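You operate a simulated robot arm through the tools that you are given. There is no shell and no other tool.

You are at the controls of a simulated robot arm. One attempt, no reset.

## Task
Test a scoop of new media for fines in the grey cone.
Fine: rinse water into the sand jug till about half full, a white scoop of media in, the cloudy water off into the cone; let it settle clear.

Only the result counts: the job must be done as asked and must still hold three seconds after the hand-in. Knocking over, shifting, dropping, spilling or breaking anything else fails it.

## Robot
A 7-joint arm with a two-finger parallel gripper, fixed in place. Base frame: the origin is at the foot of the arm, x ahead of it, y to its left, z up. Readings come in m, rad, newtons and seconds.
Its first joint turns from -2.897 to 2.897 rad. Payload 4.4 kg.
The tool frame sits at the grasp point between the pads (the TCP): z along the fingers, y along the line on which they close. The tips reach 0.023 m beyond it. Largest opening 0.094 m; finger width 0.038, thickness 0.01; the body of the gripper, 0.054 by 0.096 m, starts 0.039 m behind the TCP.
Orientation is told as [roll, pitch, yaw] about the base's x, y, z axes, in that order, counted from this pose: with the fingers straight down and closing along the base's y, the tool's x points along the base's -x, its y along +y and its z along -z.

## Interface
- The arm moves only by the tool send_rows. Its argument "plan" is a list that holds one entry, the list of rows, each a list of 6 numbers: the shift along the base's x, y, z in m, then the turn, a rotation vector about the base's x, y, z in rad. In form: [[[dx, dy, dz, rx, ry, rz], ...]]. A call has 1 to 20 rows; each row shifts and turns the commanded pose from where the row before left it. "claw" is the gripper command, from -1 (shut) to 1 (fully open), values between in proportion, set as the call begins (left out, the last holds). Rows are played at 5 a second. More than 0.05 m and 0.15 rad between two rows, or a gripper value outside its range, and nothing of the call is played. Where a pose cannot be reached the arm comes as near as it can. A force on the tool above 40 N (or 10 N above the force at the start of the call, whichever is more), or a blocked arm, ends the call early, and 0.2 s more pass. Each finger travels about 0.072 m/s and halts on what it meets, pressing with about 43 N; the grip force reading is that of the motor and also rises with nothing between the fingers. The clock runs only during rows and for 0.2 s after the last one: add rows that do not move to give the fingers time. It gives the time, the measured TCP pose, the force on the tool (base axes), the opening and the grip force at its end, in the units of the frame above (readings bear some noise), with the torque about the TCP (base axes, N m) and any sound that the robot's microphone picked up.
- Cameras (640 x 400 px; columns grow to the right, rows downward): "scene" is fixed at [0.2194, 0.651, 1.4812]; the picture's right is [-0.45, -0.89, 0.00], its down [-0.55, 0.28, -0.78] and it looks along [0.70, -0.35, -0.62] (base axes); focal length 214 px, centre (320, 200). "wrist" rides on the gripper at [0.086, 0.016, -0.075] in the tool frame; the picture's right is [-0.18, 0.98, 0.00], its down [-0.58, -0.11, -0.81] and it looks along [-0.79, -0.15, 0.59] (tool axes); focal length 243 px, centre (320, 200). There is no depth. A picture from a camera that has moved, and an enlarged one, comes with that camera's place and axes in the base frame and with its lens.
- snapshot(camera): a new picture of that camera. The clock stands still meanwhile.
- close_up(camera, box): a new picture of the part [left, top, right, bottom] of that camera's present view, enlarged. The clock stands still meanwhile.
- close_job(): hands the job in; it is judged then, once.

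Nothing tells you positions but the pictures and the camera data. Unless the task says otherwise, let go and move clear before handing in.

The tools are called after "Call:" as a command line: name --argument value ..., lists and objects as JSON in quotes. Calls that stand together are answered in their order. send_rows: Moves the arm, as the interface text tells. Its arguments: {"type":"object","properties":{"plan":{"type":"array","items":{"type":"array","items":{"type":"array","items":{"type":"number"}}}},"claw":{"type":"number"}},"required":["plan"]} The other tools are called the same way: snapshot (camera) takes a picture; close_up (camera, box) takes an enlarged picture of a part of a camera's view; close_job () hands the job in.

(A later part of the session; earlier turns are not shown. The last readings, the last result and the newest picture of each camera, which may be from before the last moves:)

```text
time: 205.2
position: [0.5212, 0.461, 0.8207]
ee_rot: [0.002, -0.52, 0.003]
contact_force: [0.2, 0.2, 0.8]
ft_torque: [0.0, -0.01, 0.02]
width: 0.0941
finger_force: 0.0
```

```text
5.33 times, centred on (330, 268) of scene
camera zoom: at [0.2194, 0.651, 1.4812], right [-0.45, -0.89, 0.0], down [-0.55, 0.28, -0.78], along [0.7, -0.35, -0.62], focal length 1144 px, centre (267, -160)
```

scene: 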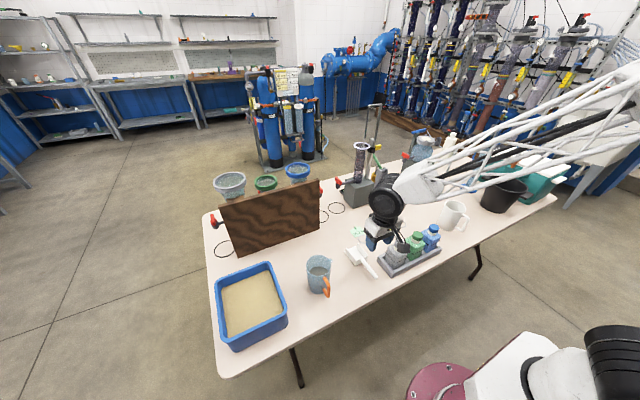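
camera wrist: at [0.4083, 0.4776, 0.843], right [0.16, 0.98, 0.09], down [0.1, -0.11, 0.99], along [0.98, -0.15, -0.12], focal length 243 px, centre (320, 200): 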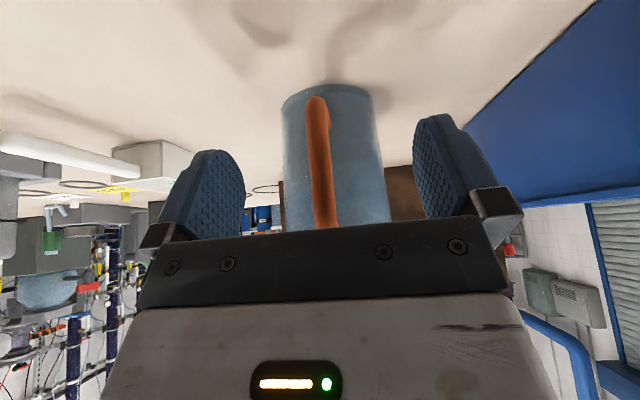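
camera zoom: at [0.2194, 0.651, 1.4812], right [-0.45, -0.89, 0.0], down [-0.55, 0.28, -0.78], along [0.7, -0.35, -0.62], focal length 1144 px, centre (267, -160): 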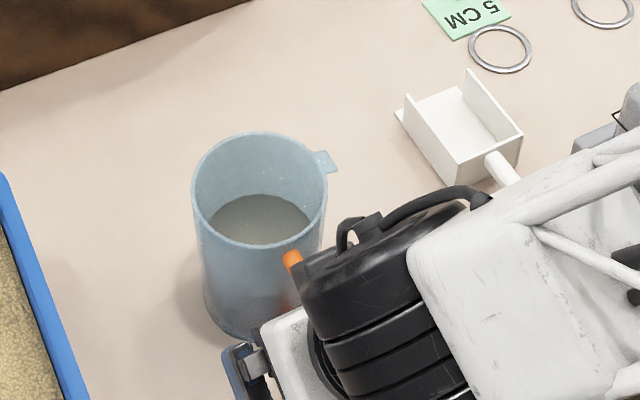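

Aligned. Closing on the handle and lifting a little.

Call:
send_rows --plan '[[[0, 0, 0, 0, 0, 0], [0, 0, 0, 0, 0, 0], [0, 0, 0, 0, 0, 0], [0, 0, 0, 0, 0, 0], [0, 0, 0, 0, 0, 0]]]' --claw -1

Call:
send_rows --plan '[[[0, 0, 0.005, 0, 0, 0], [0, 0, 0.01, 0, 0, 0], [0, 0, 0.015, 0, 0, 0], [0, 0, 0.02, 0, 0, 0], [0, 0, 0, 0, 0, 0]]]'

Call:
close_up --camera "scene" --box '[280, 220, 380, 295]'

Call:
snapshot --camera "wrist"

```text
time: 206.4
position: [0.5202, 0.4611, 0.8212]
ee_rot: [0.001, -0.52, 0.002]
contact_force: [-0.7, -0.9, 0.2]
ft_torque: [-0.21, -0.02, -0.12]
width: 0.0117
finger_force: 42.5
```

```text
time: 207.6
position: [0.5215, 0.4615, 0.8697]
ee_rot: [0.001, -0.519, 0.001]
contact_force: [0.6, -0.2, -3.6]
ft_torque: [-0.01, 0.26, 0.01]
width: 0.012
finger_force: 42.9
```

```text
5.33 times, centred on (330, 258) of scene
camera zoom: at [0.2194, 0.651, 1.4812], right [-0.45, -0.89, 0.0], down [-0.55, 0.28, -0.78], along [0.7, -0.35, -0.62], focal length 1144 px, centre (267, -107)
```

zoom: 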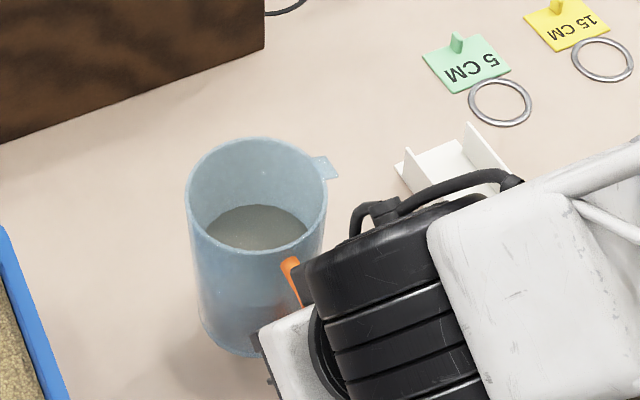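

```text
taken
camera wrist: at [0.4086, 0.4782, 0.8926], right [0.16, 0.98, 0.09], down [0.11, -0.11, 0.99], along [0.98, -0.15, -0.12], focal length 243 px, centre (320, 200)
```

wrist: 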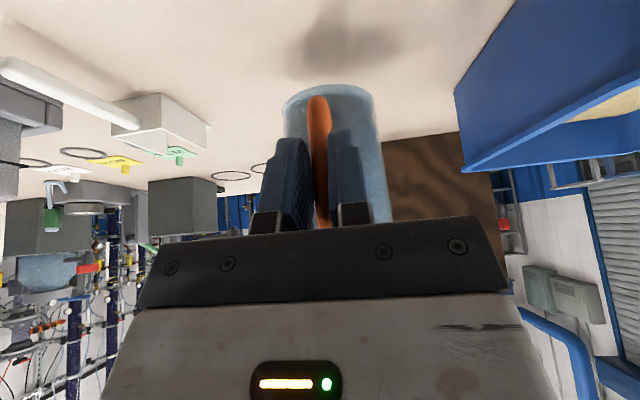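

The jug lifts level with the cloudy water in it. I'll raise it above the board and cone height first.

Call:
send_rows --plan '[[[0, 0, 0.02, 0, 0, 0], [0, 0, 0.035, 0, 0, 0], [0, 0, 0.04, 0, 0, 0], [0, 0, 0.04, 0, 0, 0], [0, 0, 0.04, 0, 0, 0], [0, 0, 0.04, 0, 0, 0], [0, 0, 0.04, 0, 0, 0], [0, 0, 0.03, 0, 0, 0], [0, 0, 0.018, 0, 0, 0], [0, 0, 0, 0, 0, 0]]]'

Call:
snapshot --camera "scene"

```text
time: 209.8
position: [0.5209, 0.4621, 1.1738]
ee_rot: [0.002, -0.517, 0.002]
contact_force: [0.0, 0.2, -3.5]
ft_torque: [0.0, 0.24, -0.02]
width: 0.0117
finger_force: 42.9
```

```text
taken
```

scene: 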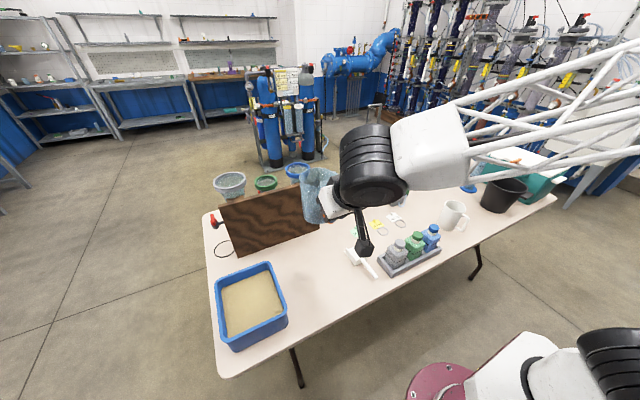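

Clear. Now I'll move out toward the grey cone while turning the handle to face the robot, first half.

Call:
send_rows --plan '[[[0.015, 0.01, 0, 0, 0, 0.04], [0.03, 0.019, 0, 0, 0, 0.07], [0.03, 0.019, 0, 0, 0, 0.07], [0.03, 0.019, 0, 0, 0, 0.07], [0.03, 0.019, 0, 0, 0, 0.07], [0.015, 0.01, 0, 0, 0, 0.04], [0, 0, 0, 0, 0, 0]]]'

Call:
snapshot --camera "scene"

Call:
snapshot --camera "wrist"

```text
time: 211.4
position: [0.6718, 0.5579, 1.1727]
ee_rot: [0.002, -0.521, 0.363]
contact_force: [-0.4, 1.0, -3.0]
ft_torque: [-0.1, 0.25, 0.0]
width: 0.0115
finger_force: 43.1
```

```text
taken
```

scene: 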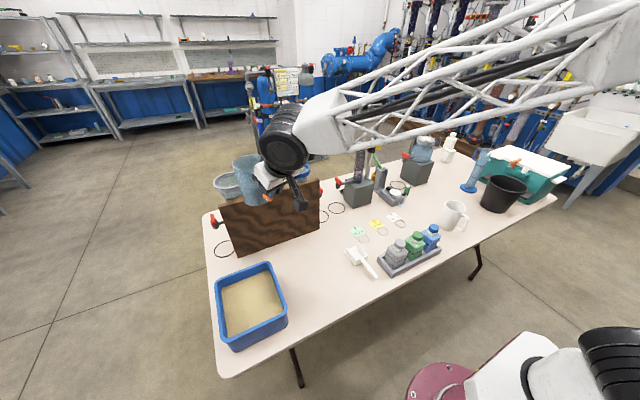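

```text
taken
camera wrist: at [0.5618, 0.5343, 1.1956], right [-0.2, 0.98, 0.09], down [0.14, -0.07, 0.99], along [0.97, 0.21, -0.12], focal length 243 px, centre (320, 200)
```

wrist: 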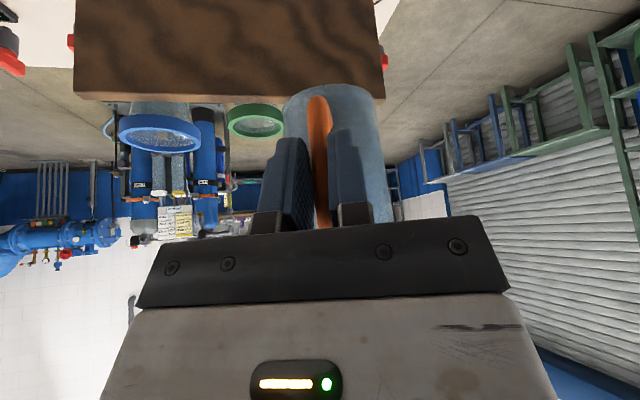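

The cone centre re-measures at (0.943, 0.651, rim 1.056). Now the second half of the move.

Call:
send_rows --plan '[[[0.016, 0.01, 0, 0, 0, 0.03], [0.03, 0.0185, 0, 0, 0, 0.06], [0.03, 0.0185, 0, 0, 0, 0.06], [0.03, 0.0185, 0, 0, 0, 0.06], [0.03, 0.0185, 0, 0, 0, 0.06], [0.022, 0.013, 0, 0, 0, 0.047], [0, 0, 0, 0, 0, 0]]]'

Call:
snapshot --camera "scene"

Call:
close_up --camera "scene" --box '[190, 120, 310, 220]'

Call:
snapshot --camera "wrist"

```text
time: 213.0
position: [0.8297, 0.6544, 1.1719]
ee_rot: [-0.001, -0.518, 0.681]
contact_force: [0.0, 0.1, -2.8]
ft_torque: [-0.19, 0.19, -0.02]
width: 0.0119
finger_force: 43.6
```

```text
taken
```

scene: 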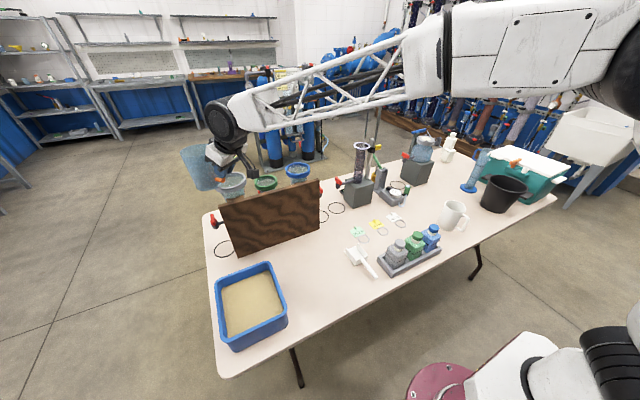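

```text
4.00 times, centred on (250, 170) of scene
camera zoom: at [0.2194, 0.651, 1.4812], right [-0.45, -0.89, 0.0], down [-0.55, 0.28, -0.78], along [0.7, -0.35, -0.62], focal length 858 px, centre (600, 320)
```

zoom: 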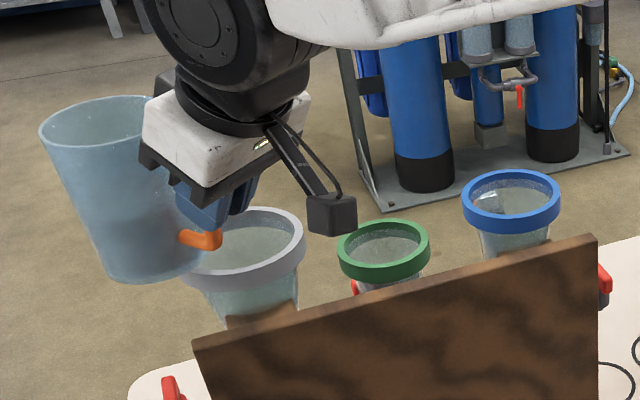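

```text
taken
camera wrist: at [0.7324, 0.5985, 1.1948], right [-0.49, 0.86, 0.09], down [0.15, -0.02, 0.99], along [0.86, 0.5, -0.12], focal length 243 px, centre (320, 200)
```

wrist: 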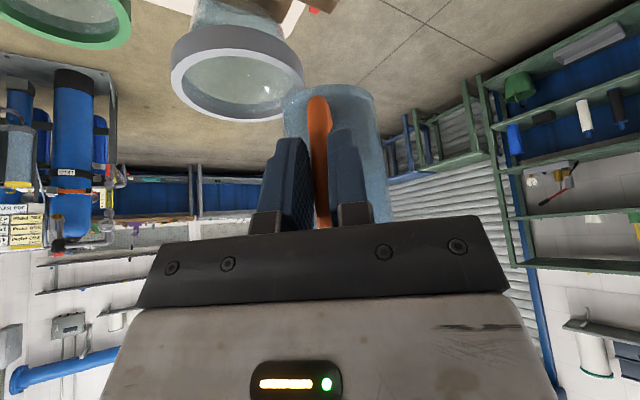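

The jug is beside the cone with its spout side toward it. The cone centre measures at (0.942, 0.648) from here, so the spout will come right over the mouth. I'll start the tilt and lower slightly.

Call:
send_rows --plan '[[[0.001, -0.001, 0, 0.072, 0.07, 0], [0.001, -0.001, -0.005, 0.072, 0.07, 0], [0.001, -0.001, -0.008, 0.072, 0.07, 0], [0.001, -0.001, -0.008, 0.072, 0.07, 0], [0.001, -0.001, -0.008, 0.072, 0.07, 0], [0.001, -0.001, -0.008, 0.072, 0.07, 0], [0, 0, 0, 0, 0, 0]]]'

Call:
close_up --camera "scene" --box '[190, 120, 310, 220]'

Call:
snapshot --camera "wrist"

```text
time: 214.6
position: [0.8335, 0.6497, 1.135]
ee_rot: [0.652, -0.372, 0.389]
contact_force: [0.8, 0.2, -2.2]
ft_torque: [-0.22, 0.17, 0.02]
width: 0.0113
finger_force: 42.9
```

```text
4.00 times, centred on (250, 170) of scene
camera zoom: at [0.2194, 0.651, 1.4812], right [-0.45, -0.89, 0.0], down [-0.55, 0.28, -0.78], along [0.7, -0.35, -0.62], focal length 858 px, centre (600, 320)
```

zoom: 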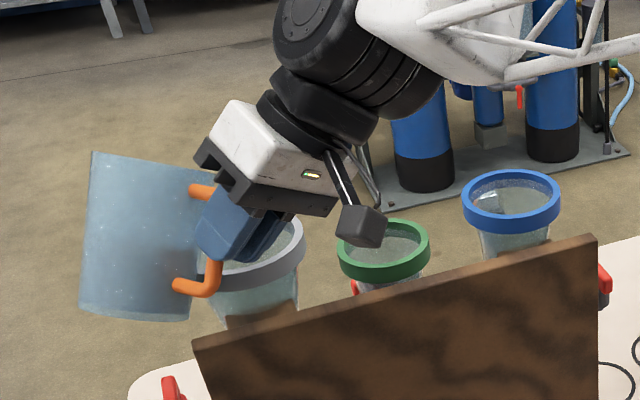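

```text
taken
camera wrist: at [0.748, 0.5803, 1.1692], right [-0.34, 0.7, 0.62], down [0.53, -0.41, 0.75], along [0.78, 0.58, -0.23], focal length 243 px, centre (320, 200)
```

wrist: 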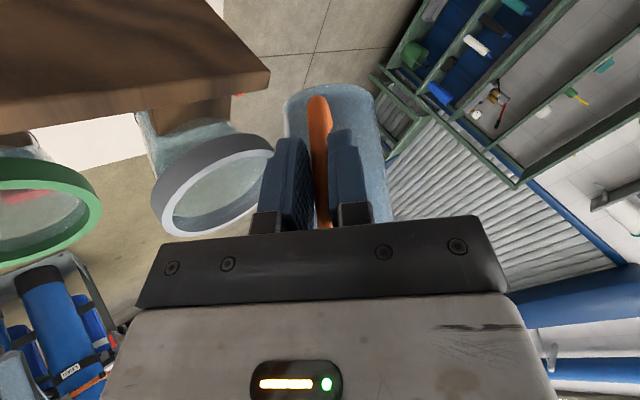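

Good clearances. Continuing the tilt.

Call:
send_rows --plan '[[[0, 0, 0, 0.072, 0.07, 0], [0, 0, 0, 0.072, 0.07, 0], [0, 0, 0, 0.072, 0.07, 0], [0, 0, 0, 0.036, 0.035, 0], [0, 0, 0, 0, 0, 0]]]'

Call:
close_up --camera "scene" --box '[190, 120, 310, 220]'

Call:
snapshot --camera "wrist"

```text
time: 215.8
position: [0.8358, 0.6491, 1.1344]
ee_rot: [0.987, -0.224, 0.29]
contact_force: [-0.2, 0.2, -2.5]
ft_torque: [-0.18, 0.16, 0.02]
width: 0.0115
finger_force: 42.9
```

```text
4.00 times, centred on (250, 170) of scene
camera zoom: at [0.2194, 0.651, 1.4812], right [-0.45, -0.89, 0.0], down [-0.55, 0.28, -0.78], along [0.7, -0.35, -0.62], focal length 858 px, centre (600, 320)
```

zoom: 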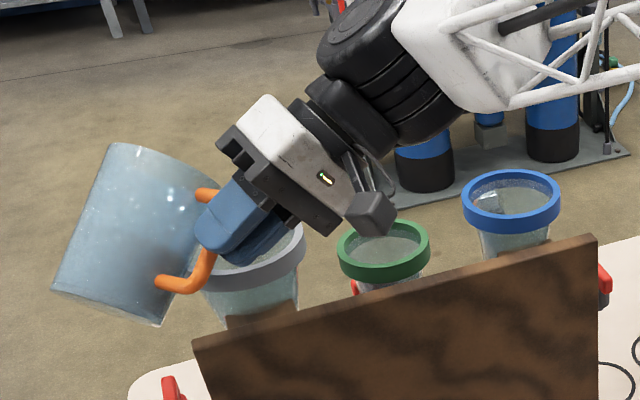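

```text
taken
camera wrist: at [0.7568, 0.5715, 1.1708], right [-0.16, 0.52, 0.84], down [0.68, -0.56, 0.47], along [0.72, 0.64, -0.26], focal length 243 px, centre (320, 200)
```

wrist: 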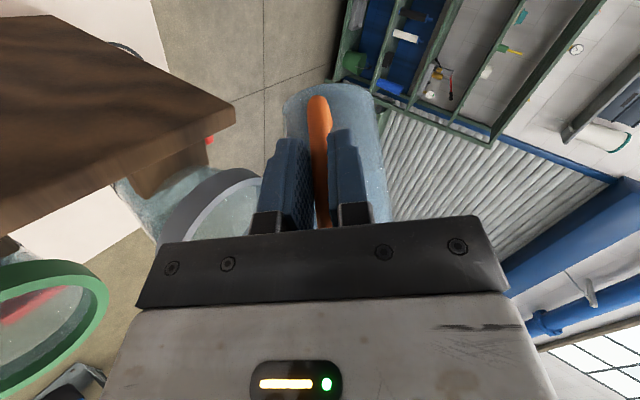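

Now the slow part: small tilt steps with pauses.

Call:
send_rows --plan '[[[0, 0, 0, 0.036, 0.035, 0], [0, 0, 0, 0.036, 0.035, 0], [0, 0, 0, 0.018, 0.0175, 0], [0, 0, 0, 0, 0, 0], [0, 0, 0, 0, 0, 0]]]'

Call:
close_up --camera "scene" --box '[190, 120, 310, 220]'

Call:
close_up --camera "wrist" --box '[100, 120, 400, 260]'

```text
time: 217.0
position: [0.8336, 0.6489, 1.1365]
ee_rot: [1.101, -0.163, 0.268]
contact_force: [0.2, 0.2, -3.1]
ft_torque: [-0.22, 0.19, 0.0]
width: 0.0117
finger_force: 43.1
```

```text
4.00 times, centred on (250, 170) of scene
camera zoom: at [0.2194, 0.651, 1.4812], right [-0.45, -0.89, 0.0], down [-0.55, 0.28, -0.78], along [0.7, -0.35, -0.62], focal length 858 px, centre (600, 320)
```

zoom: 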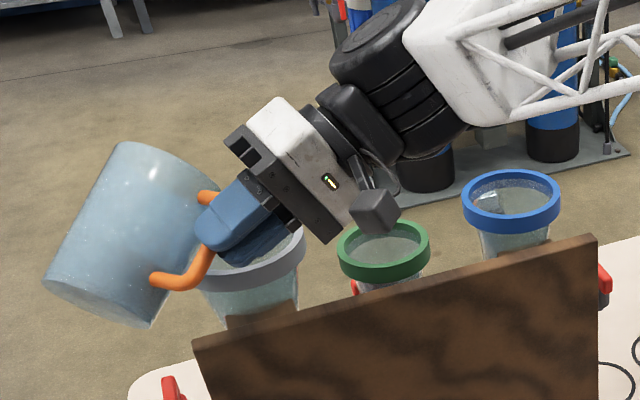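

```text
2.13 times, centred on (250, 190) of wrist
camera zoom: at [0.7594, 0.5683, 1.1704], right [-0.08, 0.44, 0.89], down [0.71, -0.6, 0.36], along [0.7, 0.67, -0.27], focal length 518 px, centre (469, 221)
```

zoom: 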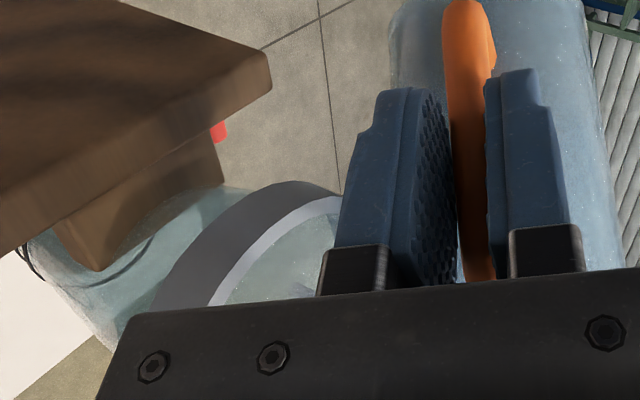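

No visible change in the cone yet. A little further.

Call:
send_rows --plan '[[[0, 0, 0, 0.036, 0.035, 0], [0, 0, 0, 0.036, 0.035, 0], [0, 0, 0, 0, 0, 0], [0, 0, 0, 0, 0, 0]]]'

Call:
close_up --camera "scene" --box '[200, 150, 290, 220]'

Call:
close_up --camera "wrist" --box '[100, 120, 400, 260]'

```text
time: 218.0
position: [0.8344, 0.6479, 1.1368]
ee_rot: [1.19, -0.116, 0.254]
contact_force: [0.1, 0.1, -2.7]
ft_torque: [-0.19, 0.18, 0.01]
width: 0.0116
finger_force: 43.5
```

```text
5.71 times, centred on (245, 185) of scene
camera zoom: at [0.2194, 0.651, 1.4812], right [-0.45, -0.89, 0.0], down [-0.55, 0.28, -0.78], along [0.7, -0.35, -0.62], focal length 1226 px, centre (749, 286)
```

zoom: 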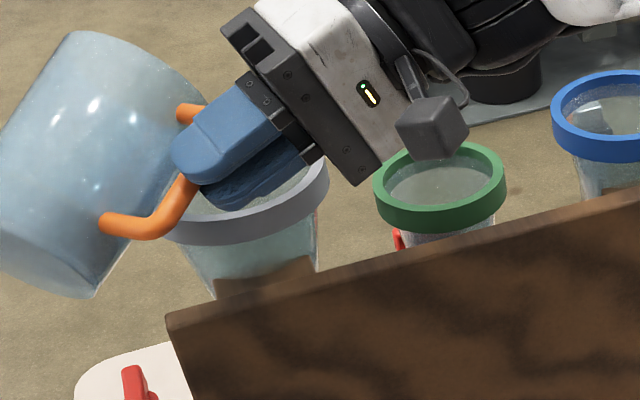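

```text
2.13 times, centred on (250, 190) of wrist
camera zoom: at [0.7619, 0.5657, 1.1694], right [-0.02, 0.38, 0.93], down [0.74, -0.62, 0.27], along [0.68, 0.69, -0.27], focal length 518 px, centre (469, 221)
```

zoom: 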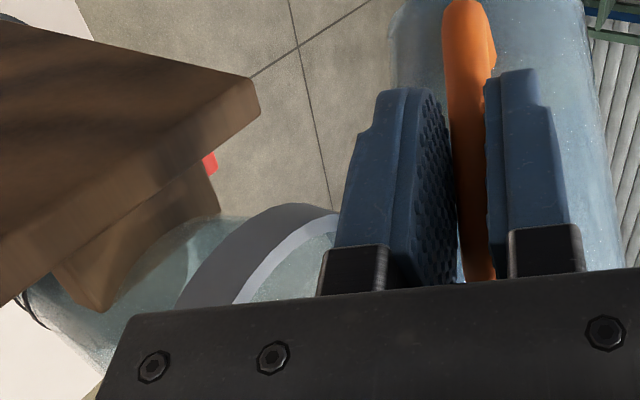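

I'll continue to about 75°, pause, and look.

Call:
send_rows --plan '[[[0, 0, 0, 0.036, 0.035, 0], [0, 0, 0, 0.036, 0.035, 0], [0, 0, 0, 0, 0, 0], [0, 0, 0, 0, 0, 0], [0, 0, 0, 0, 0, 0]]]'

Call:
close_up --camera "scene" --box '[200, 150, 290, 220]'

Call:
close_up --camera "wrist" --box '[80, 100, 400, 260]'

```text
time: 219.2
position: [0.834, 0.65, 1.136]
ee_rot: [1.278, -0.067, 0.247]
contact_force: [0.3, 0.3, -3.1]
ft_torque: [-0.22, 0.12, 0.01]
width: 0.0117
finger_force: 42.8
```

```text
5.71 times, centred on (245, 185) of scene
camera zoom: at [0.2194, 0.651, 1.4812], right [-0.45, -0.89, 0.0], down [-0.55, 0.28, -0.78], along [0.7, -0.35, -0.62], focal length 1226 px, centre (749, 286)
```

zoom: 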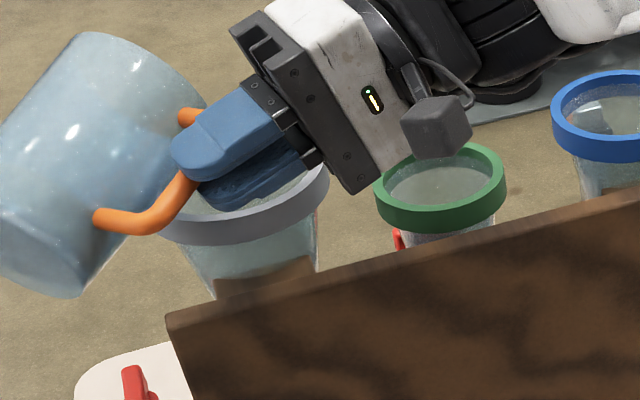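

```text
2.00 times, centred on (240, 180) of wrist
camera zoom: at [0.7637, 0.5635, 1.1682], right [0.05, 0.31, 0.95], down [0.75, -0.64, 0.17], along [0.66, 0.71, -0.26], focal length 485 px, centre (480, 240)
```

zoom: 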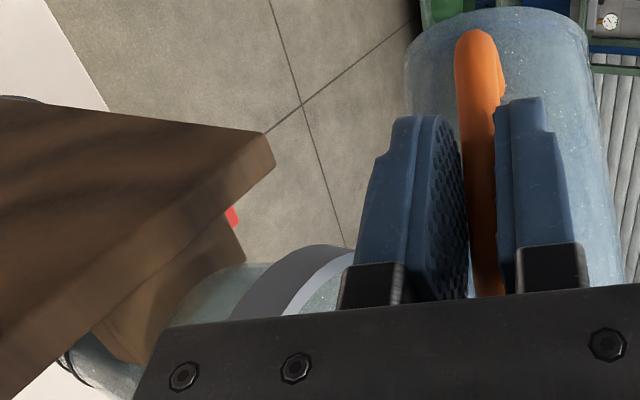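

Continuing to about 79° and pausing for it to drain.

Call:
send_rows --plan '[[[0, 0, 0, 0.036, 0.035, 0], [0, 0, 0, 0.036, 0.035, 0], [0, 0, 0, 0, 0, 0], [0, 0, 0, 0, 0, 0], [0, 0, 0, 0, 0, 0], [0, 0, 0, 0, 0, 0]]]'

Call:
close_up --camera "scene" --box '[190, 130, 290, 220]'

Call:
send_rows --plan '[[[0, 0, 0.002, -0.072, -0.07, 0], [0, 0, 0.003, -0.072, -0.07, 0], [0, 0, 0.005, -0.072, -0.07, 0], [0, 0, 0.005, -0.072, -0.07, 0], [0, 0, 0.005, -0.072, -0.07, 0], [0, 0, 0.005, -0.072, -0.07, 0], [0, 0, 0.005, -0.072, -0.07, 0], [0, 0, 0, 0, 0, 0]]]'

Call:
close_up --camera "scene" --box '[190, 130, 290, 220]'

Call:
snapshot --camera "wrist"

```text
time: 220.6
position: [0.8343, 0.6494, 1.1346]
ee_rot: [1.363, -0.015, 0.245]
contact_force: [-0.4, -0.2, -1.9]
ft_torque: [-0.2, 0.12, 0.0]
width: 0.0118
finger_force: 43.2
```

```text
4.44 times, centred on (240, 175) of scene
camera zoom: at [0.2194, 0.651, 1.4812], right [-0.45, -0.89, 0.0], down [-0.55, 0.28, -0.78], along [0.7, -0.35, -0.62], focal length 953 px, centre (676, 311)
```

zoom: 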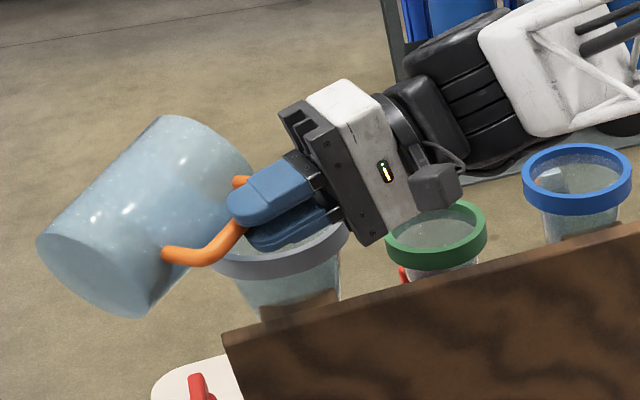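

```text
time: 222.4
position: [0.8348, 0.6486, 1.1651]
ee_rot: [0.726, -0.343, 0.365]
contact_force: [0.7, -0.9, -3.1]
ft_torque: [-0.2, 0.19, 0.01]
width: 0.0121
finger_force: 42.9
```

```text
4.44 times, centred on (240, 175) of scene
camera zoom: at [0.2194, 0.651, 1.4812], right [-0.45, -0.89, 0.0], down [-0.55, 0.28, -0.78], along [0.7, -0.35, -0.62], focal length 953 px, centre (676, 311)
```

zoom: 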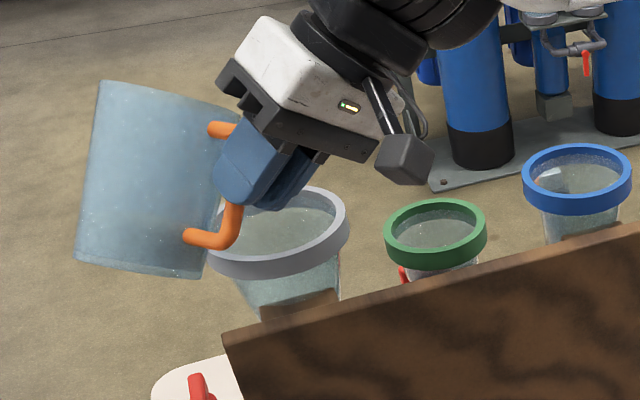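

```text
taken
camera wrist: at [0.7503, 0.5779, 1.2], right [-0.3, 0.67, 0.68], down [0.56, -0.44, 0.7], along [0.77, 0.59, -0.24], focal length 243 px, centre (320, 200)
```

wrist: 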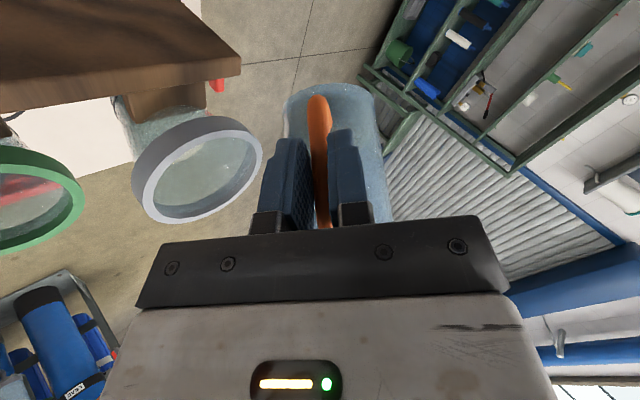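

I can't judge the cone's contents from here. I'll level the jug, back off and look into both.

Call:
send_rows --plan '[[[-0.01, 0.01, 0.005, -0.072, -0.07, 0], [-0.02, 0.01, 0.005, -0.072, -0.07, 0], [-0.03, 0, 0, -0.072, -0.07, 0], [-0.03, 0, 0, -0.072, -0.07, 0], [-0.03, -0.01, 0, -0.072, -0.07, 0], [-0.03, -0.01, 0, -0.072, -0.07, 0], [-0.03, -0.01, 0, -0.04, -0.04, 0], [-0.03, -0.02, 0, 0, 0, 0], [-0.03, -0.02, 0, 0, 0, 0], [0, 0, 0, 0, 0, 0]]]'

Call:
snapshot --camera "scene"

Call:
close_up --camera "scene" --box '[190, 140, 310, 240]'

Call:
snapshot --camera "wrist"

```text
time: 224.6
position: [0.595, 0.5983, 1.1758]
ee_rot: [0.022, -0.519, 0.669]
contact_force: [0.0, -0.5, -3.5]
ft_torque: [-0.15, 0.21, 0.01]
width: 0.0118
finger_force: 43.4
```

```text
taken
```

scene: 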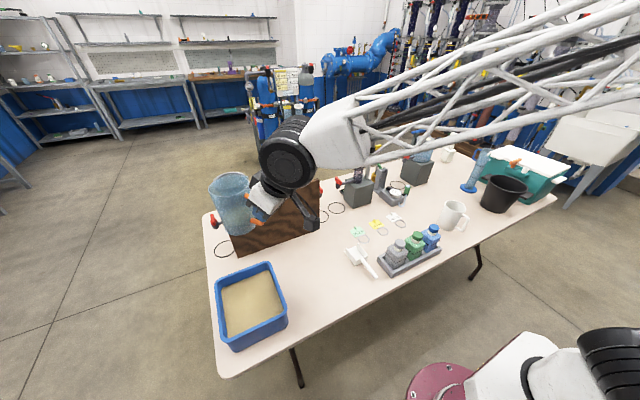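

```text
4.00 times, centred on (250, 190) of scene
camera zoom: at [0.2194, 0.651, 1.4812], right [-0.45, -0.89, 0.0], down [-0.55, 0.28, -0.78], along [0.7, -0.35, -0.62], focal length 858 px, centre (600, 240)
```

zoom: 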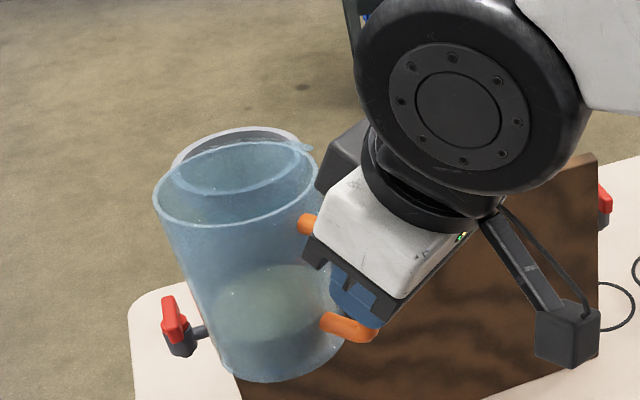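

```text
taken
camera wrist: at [0.4971, 0.5411, 1.1977], right [-0.49, 0.86, 0.11], down [0.16, -0.03, 0.99], along [0.86, 0.5, -0.12], focal length 243 px, centre (320, 200)
```

wrist: 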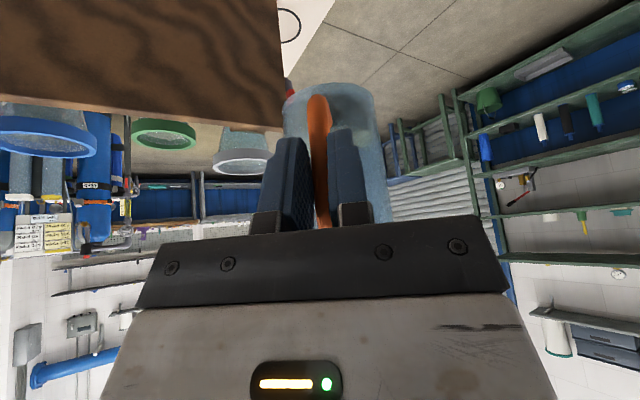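

Nearly all the water is off and the sand stays in the jug as a layer of about 1 cm. I'll take the jug back to its place so I can view the cone.

Call:
send_rows --plan '[[[-0.006, -0.012, 0, -0.017, -0.014, -0.05], [-0.012, -0.025, 0, 0, 0, -0.11], [-0.014, -0.028, 0, 0, 0, -0.12], [-0.014, -0.028, 0, 0, 0, -0.12], [-0.014, -0.024, 0, 0, 0, -0.12], [-0.01, -0.014, -0.01, 0, 0, -0.1], [-0.005, -0.006, -0.03, 0, 0, -0.049], [0, 0, -0.04, 0, 0, 0], [0, 0, -0.045, 0, 0, 0], [0, 0, -0.045, 0, 0, 0], [0, 0, 0, 0, 0, 0]]]'

Call:
snapshot --camera "scene"

Call:
close_up --camera "scene" --box '[190, 140, 310, 240]'

```text
time: 227.0
position: [0.5179, 0.4618, 1.0051]
ee_rot: [-0.002, -0.519, 0.011]
contact_force: [0.7, -0.2, -2.5]
ft_torque: [0.05, 0.28, 0.01]
width: 0.012
finger_force: 43.9
```

```text
taken
```

scene: 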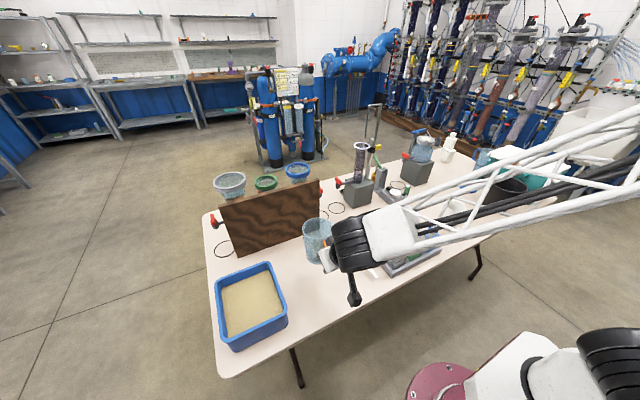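

```text
4.00 times, centred on (250, 190) of scene
camera zoom: at [0.2194, 0.651, 1.4812], right [-0.45, -0.89, 0.0], down [-0.55, 0.28, -0.78], along [0.7, -0.35, -0.62], focal length 858 px, centre (600, 240)
```

zoom: 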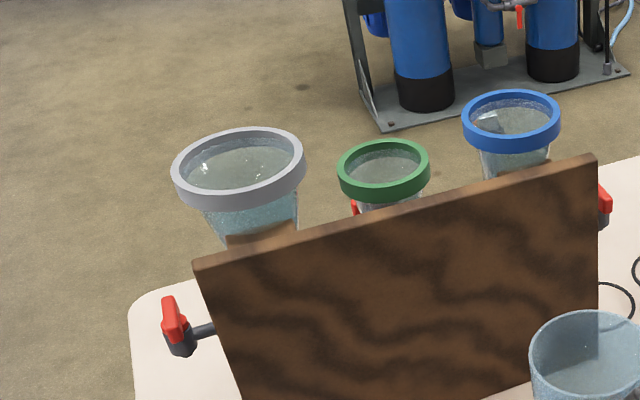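

The table and floor around look dry. I'll zoom in on the grey cone.

Call:
close_up --camera "scene" --box '[205, 162, 261, 207]'

Call:
close_up --camera "scene" --box '[245, 165, 301, 210]'

Call:
close_up --camera "scene" --box '[290, 205, 346, 250]'

```text
8.89 times, centred on (233, 184) of scene
camera zoom: at [0.2194, 0.651, 1.4812], right [-0.45, -0.89, 0.0], down [-0.55, 0.28, -0.78], along [0.7, -0.35, -0.62], focal length 1906 px, centre (1093, 338)
```

zoom: 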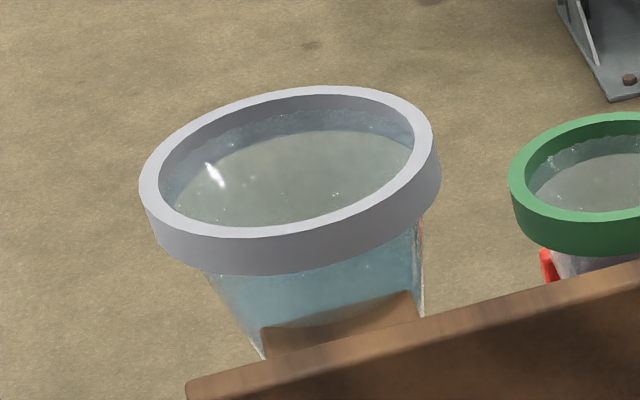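

```text
8.89 times, centred on (273, 188) of scene
camera zoom: at [0.2194, 0.651, 1.4812], right [-0.45, -0.89, 0.0], down [-0.55, 0.28, -0.78], along [0.7, -0.35, -0.62], focal length 1906 px, centre (738, 311)
```

zoom: 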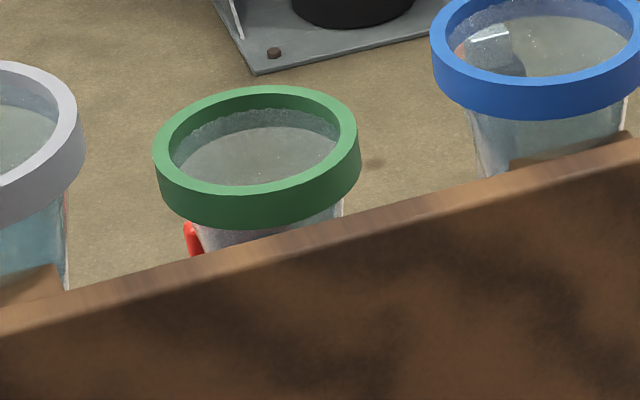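

```text
8.89 times, centred on (318, 228) of scene
camera zoom: at [0.2194, 0.651, 1.4812], right [-0.45, -0.89, 0.0], down [-0.55, 0.28, -0.78], along [0.7, -0.35, -0.62], focal length 1906 px, centre (338, -44)
```

zoom: 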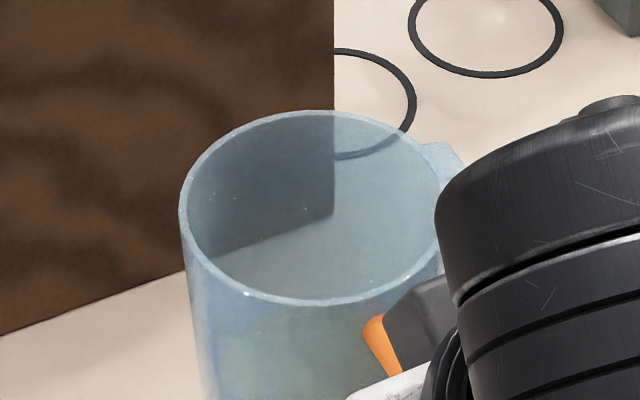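

The grey cone's body has taken on a water tint that the others lack, so the water is in it. I'll set the jug down in its place, then let things settle.

Call:
send_rows --plan '[[[0.002, 0, -0.04, 0, 0, -0.01], [0.001, 0, -0.04, 0, 0, 0], [0, 0, -0.04, 0, 0, 0], [0, 0, -0.03, 0, 0, 0], [0, 0, -0.02, 0, 0, 0], [0, 0, -0.008, 0, 0, 0], [0, 0, 0, 0, 0, 0]]]'

Call:
close_up --camera "scene" --box '[270, 220, 370, 300]'

```text
time: 228.6
position: [0.5221, 0.4632, 0.8265]
ee_rot: [-0.003, -0.518, 0.002]
contact_force: [-0.5, -0.4, -3.2]
ft_torque: [0.02, 0.22, 0.01]
width: 0.012
finger_force: 43.1
```

```text
5.00 times, centred on (320, 260) of scene
camera zoom: at [0.2194, 0.651, 1.4812], right [-0.45, -0.89, 0.0], down [-0.55, 0.28, -0.78], along [0.7, -0.35, -0.62], focal length 1072 px, centre (320, -100)
```

zoom: 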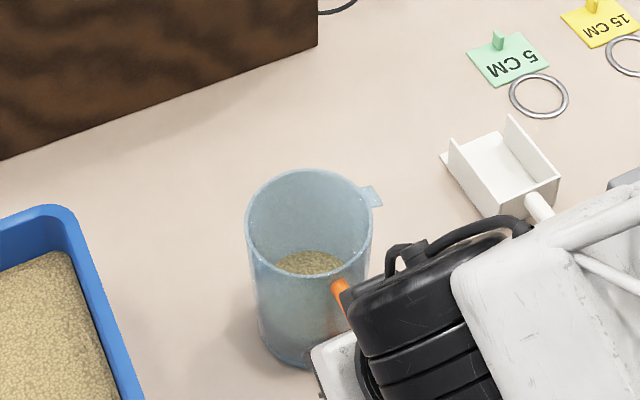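

The sand sits in the jug with the water off it. I'll set it down gently and let go.

Call:
send_rows --plan '[[[0, -0.001, -0.002, 0, 0, 0], [0, 0, -0.002, 0, 0, 0], [0, 0, -0.0015, 0, 0, 0], [0, 0, 0, 0, 0, 0]]]'

```text
time: 229.6
position: [0.5225, 0.4607, 0.8232]
ee_rot: [-0.001, -0.519, 0.0]
contact_force: [-0.4, 0.2, -1.2]
ft_torque: [0.02, 0.05, 0.04]
width: 0.0117
finger_force: 43.2
```

Call:
send_rows --plan '[[[0, 0, -0.001, 0, 0, 0], [0, 0, 0, 0, 0, 0]]]'

Call:
send_rows --plan '[[[0, 0, 0, 0, 0, 0], [0, 0, 0, 0, 0, 0], [0, 0, 0, 0, 0, 0], [0, 0, 0, 0, 0, 0], [0, 0, 0, 0, 0, 0]]]' --claw 1

Call:
send_rows --plan '[[[-0.01, 0, 0.03, 0, 0, 0], [-0.015, 0, 0.033, 0, 0, 0], [-0.015, 0, 0.033, 0, 0, 0], [-0.015, 0, 0.033, 0, 0, 0], [-0.01, 0, 0.04, 0, 0, 0], [0, 0, 0.04, 0, 0, 0], [0, 0, 0, 0, 0, 0]]]'

Call:
snapshot --camera "scene"

Call:
close_up --camera "scene" --box '[205, 162, 261, 207]'

Call:
snapshot --camera "wrist"

```text
time: 230.2
position: [0.5233, 0.4621, 0.8226]
ee_rot: [-0.003, -0.52, 0.0]
contact_force: [-2.4, 1.2, 9.0]
ft_torque: [0.18, -0.97, 0.07]
width: 0.0116
finger_force: 43.0
```

```text
time: 231.4
position: [0.5216, 0.4604, 0.8203]
ee_rot: [-0.003, -0.52, 0.0]
contact_force: [-0.2, -0.2, -0.1]
ft_torque: [-0.02, -0.02, -0.01]
width: 0.094
finger_force: 0.1
```

```text
time: 233.0
position: [0.4547, 0.4605, 1.0304]
ee_rot: [-0.003, -0.518, 0.001]
contact_force: [-0.3, 0.3, -0.1]
ft_torque: [0.01, -0.01, -0.01]
width: 0.0938
finger_force: 0.0
```

```text
taken
```

scene: 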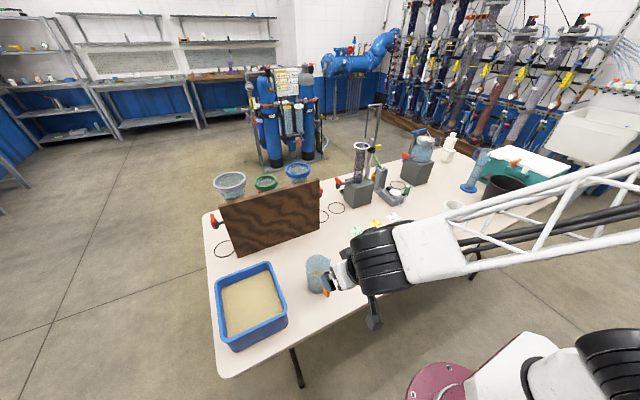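

```text
8.89 times, centred on (233, 184) of scene
camera zoom: at [0.2194, 0.651, 1.4812], right [-0.45, -0.89, 0.0], down [-0.55, 0.28, -0.78], along [0.7, -0.35, -0.62], focal length 1906 px, centre (1093, 338)
```

zoom: 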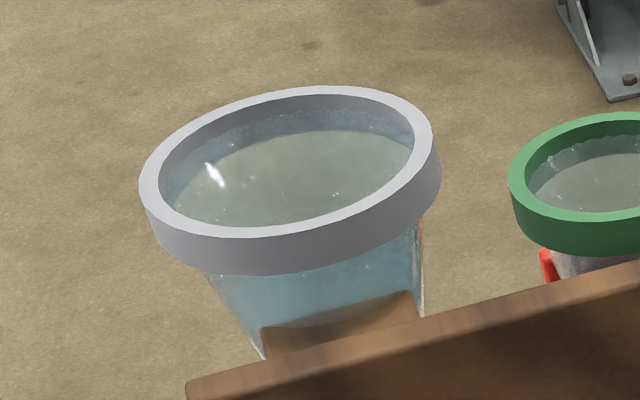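

```text
taken
camera wrist: at [0.3424, 0.4782, 1.0535], right [0.16, 0.98, 0.09], down [0.11, -0.11, 0.99], along [0.98, -0.15, -0.12], focal length 243 px, centre (320, 200)
```

wrist: 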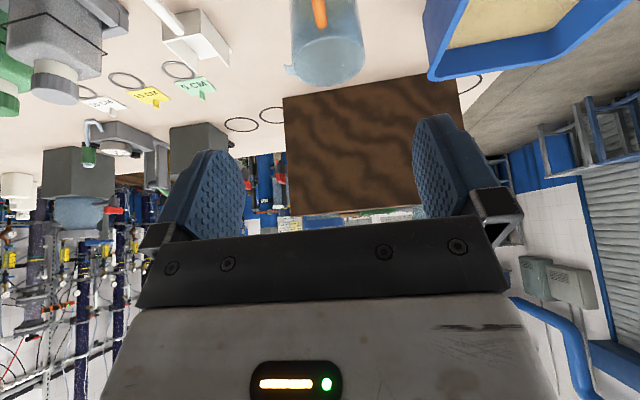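

The jug is back in place and released. Time now counts toward settling. I'll rise and look down into the cone with the wrist camera to judge the water there.

Call:
send_rows --plan '[[[0.015, 0.015, 0.035, 0, 0.058, 0.02], [0.018, 0.018, 0.036, 0, 0.058, 0.021], [0.018, 0.018, 0.036, 0, 0.058, 0.021], [0.018, 0.018, 0.036, 0, 0.058, 0.021], [0.018, 0.018, 0.036, 0, 0.058, 0.021], [0.018, 0.018, 0.036, 0, 0.058, 0.021], [0.018, 0.018, 0.036, 0, 0.058, 0.021], [0.018, 0.018, 0.036, 0, 0.058, 0.021], [0.018, 0.018, 0.03, 0, 0.056, 0.021], [0, 0, 0, 0, 0, 0]]]'

Call:
snapshot --camera "wrist"

Call:
close_up --camera "wrist" --box '[180, 100, 440, 240]'

```text
time: 235.2
position: [0.6165, 0.62, 1.3475]
ee_rot: [0.045, -0.002, 0.181]
contact_force: [0.5, -0.5, 0.1]
ft_torque: [0.01, -0.01, 0.0]
width: 0.094
finger_force: 0.0
```

```text
taken
camera wrist: at [0.528, 0.6183, 1.424], right [0.0, 1.0, 0.04], down [0.6, -0.04, 0.8], along [0.8, 0.02, -0.6], focal length 243 px, centre (320, 200)
```

wrist: 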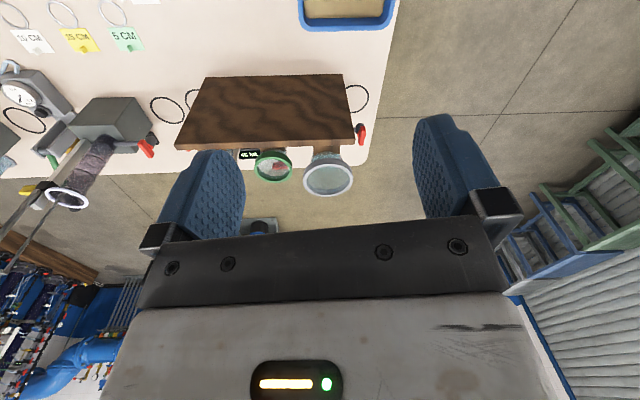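

```text
2.46 times, centred on (310, 170) of wrist
camera zoom: at [0.528, 0.6183, 1.424], right [0.0, 1.0, 0.04], down [0.6, -0.04, 0.8], along [0.8, 0.02, -0.6], focal length 597 px, centre (345, 274)
```

zoom: 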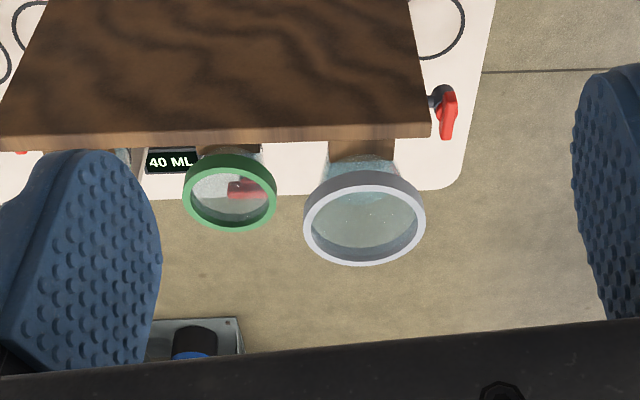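

I'll zoom in closer on the grey cone.

Call:
close_up --camera "wrist" --box '[296, 150, 360, 200]'

Call:
close_up --camera "wrist" --box '[230, 140, 300, 190]'

```text
8.00 times, centred on (328, 175) of wrist
camera zoom: at [0.528, 0.6183, 1.424], right [0.0, 1.0, 0.04], down [0.6, -0.04, 0.8], along [0.8, 0.02, -0.6], focal length 1941 px, centre (256, 400)
```

zoom: 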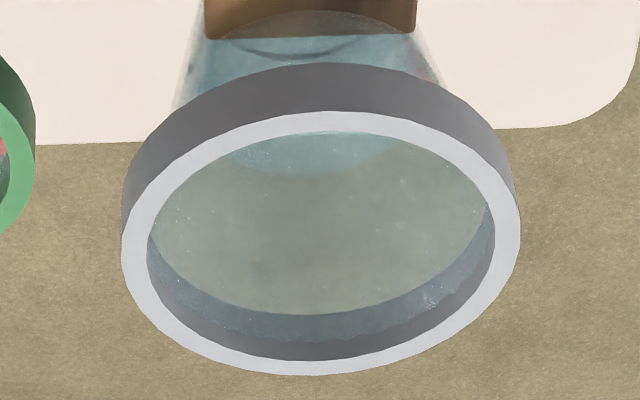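

```text
8.00 times, centred on (265, 165) of wrist
camera zoom: at [0.528, 0.6183, 1.424], right [0.0, 1.0, 0.04], down [0.6, -0.04, 0.8], along [0.8, 0.02, -0.6], focal length 1941 px, centre (760, 480)
```

zoom: 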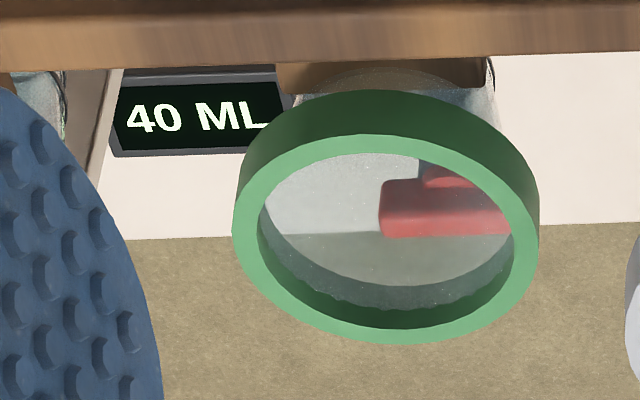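

Unlike the empty green cone, the grey cone holds teal water. I'll wait here and watch how it changes as it settles.

Call:
send_rows --plan '[[[0, 0, 0, 0, 0, 0], [0, 0, 0, 0, 0, 0], [0, 0, 0, 0, 0, 0], [0, 0, 0, 0, 0, 0], [0, 0, 0, 0, 0, 0], [0, 0, 0, 0, 0, 0], [0, 0, 0, 0, 0, 0], [0, 0, 0, 0, 0, 0], [0, 0, 0, 0, 0, 0], [0, 0, 0, 0, 0, 0], [0, 0, 0, 0, 0, 0], [0, 0, 0, 0, 0, 0], [0, 0, 0, 0, 0, 0], [0, 0, 0, 0, 0, 0], [0, 0, 0, 0, 0, 0], [0, 0, 0, 0, 0, 0], [0, 0, 0, 0, 0, 0], [0, 0, 0, 0, 0, 0], [0, 0, 0, 0, 0, 0], [0, 0, 0, 0, 0, 0]]]'

Call:
send_rows --plan '[[[0, 0, 0, 0, 0, 0], [0, 0, 0, 0, 0, 0], [0, 0, 0, 0, 0, 0], [0, 0, 0, 0, 0, 0], [0, 0, 0, 0, 0, 0], [0, 0, 0, 0, 0, 0], [0, 0, 0, 0, 0, 0], [0, 0, 0, 0, 0, 0], [0, 0, 0, 0, 0, 0], [0, 0, 0, 0, 0, 0], [0, 0, 0, 0, 0, 0], [0, 0, 0, 0, 0, 0], [0, 0, 0, 0, 0, 0], [0, 0, 0, 0, 0, 0], [0, 0, 0, 0, 0, 0], [0, 0, 0, 0, 0, 0], [0, 0, 0, 0, 0, 0], [0, 0, 0, 0, 0, 0], [0, 0, 0, 0, 0, 0], [0, 0, 0, 0, 0, 0]]]'

Call:
close_up --camera "wrist" --box '[296, 150, 360, 200]'

Call:
snapshot --camera "scene"

```text
time: 239.4
position: [0.6159, 0.6196, 1.3467]
ee_rot: [0.047, -0.002, 0.178]
contact_force: [0.1, -0.6, -0.1]
ft_torque: [0.02, 0.05, 0.02]
width: 0.094
finger_force: 0.0
```

```text
time: 243.6
position: [0.6156, 0.6203, 1.3473]
ee_rot: [0.045, -0.003, 0.179]
contact_force: [0.4, -0.8, -0.6]
ft_torque: [-0.02, 0.01, 0.01]
width: 0.0939
finger_force: 0.0
```

```text
8.00 times, centred on (328, 175) of wrist
camera zoom: at [0.5278, 0.6181, 1.4237], right [0.01, 1.0, 0.04], down [0.6, -0.04, 0.8], along [0.8, 0.02, -0.6], focal length 1941 px, centre (256, 400)
```

zoom: 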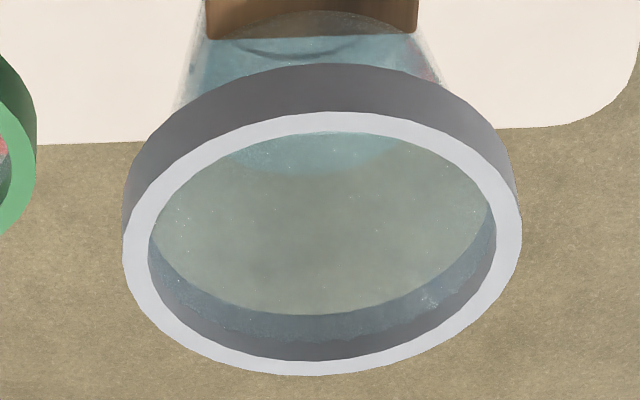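

```text
taken
```

scene: 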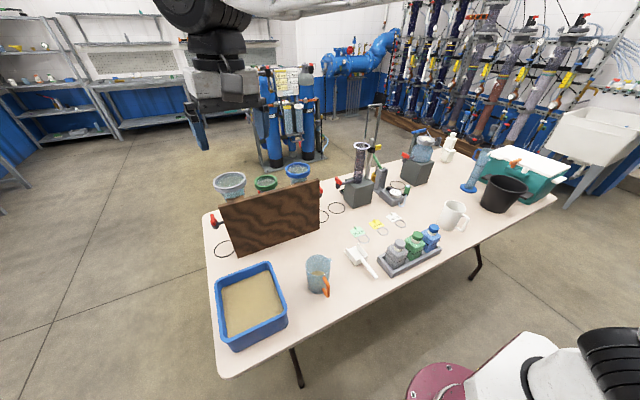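

The picture hasn't changed in 8 s, so it seems stable. I'd like to see deeper into the cone, so I'll tilt the camera down a little more over it.

Call:
send_rows --plan '[[[0.01, 0, -0.005, 0, 0.06, 0], [0.01, 0, -0.005, 0, 0.06, 0], [0.01, 0, -0.005, 0, 0.06, 0], [0.01, 0, -0.005, 0, 0.06, 0], [0.01, 0, -0.005, 0, 0.06, 0], [0, 0, 0, 0, 0, 0]]]'

Call:
snapshot --camera "wrist"

Call:
close_up --camera "wrist" --box '[280, 140, 376, 230]'

```text
time: 245.0
position: [0.6661, 0.6204, 1.3222]
ee_rot: [0.101, 0.293, 0.189]
contact_force: [-0.2, 0.2, 0.5]
ft_torque: [0.01, 0.02, 0.0]
width: 0.0942
finger_force: 0.2
```

```text
taken
camera wrist: at [0.6053, 0.618, 1.4212], right [0.02, 1.0, 0.04], down [0.81, -0.04, 0.59], along [0.59, 0.02, -0.81], focal length 243 px, centre (320, 200)
```

wrist: 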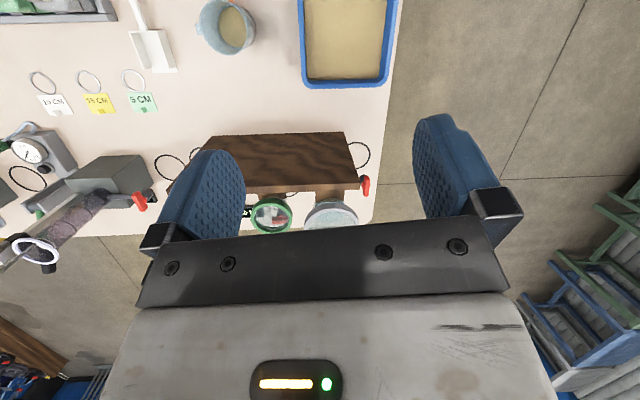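

```text
4.44 times, centred on (328, 185) of wrist
camera zoom: at [0.6053, 0.618, 1.4212], right [0.02, 1.0, 0.04], down [0.81, -0.04, 0.59], along [0.59, 0.02, -0.81], focal length 1078 px, centre (284, 267)
```

zoom: 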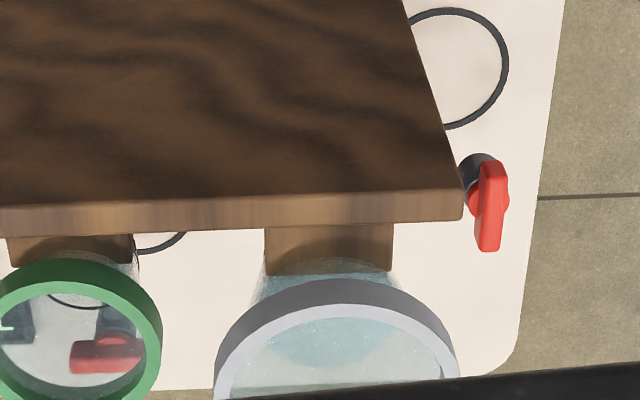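

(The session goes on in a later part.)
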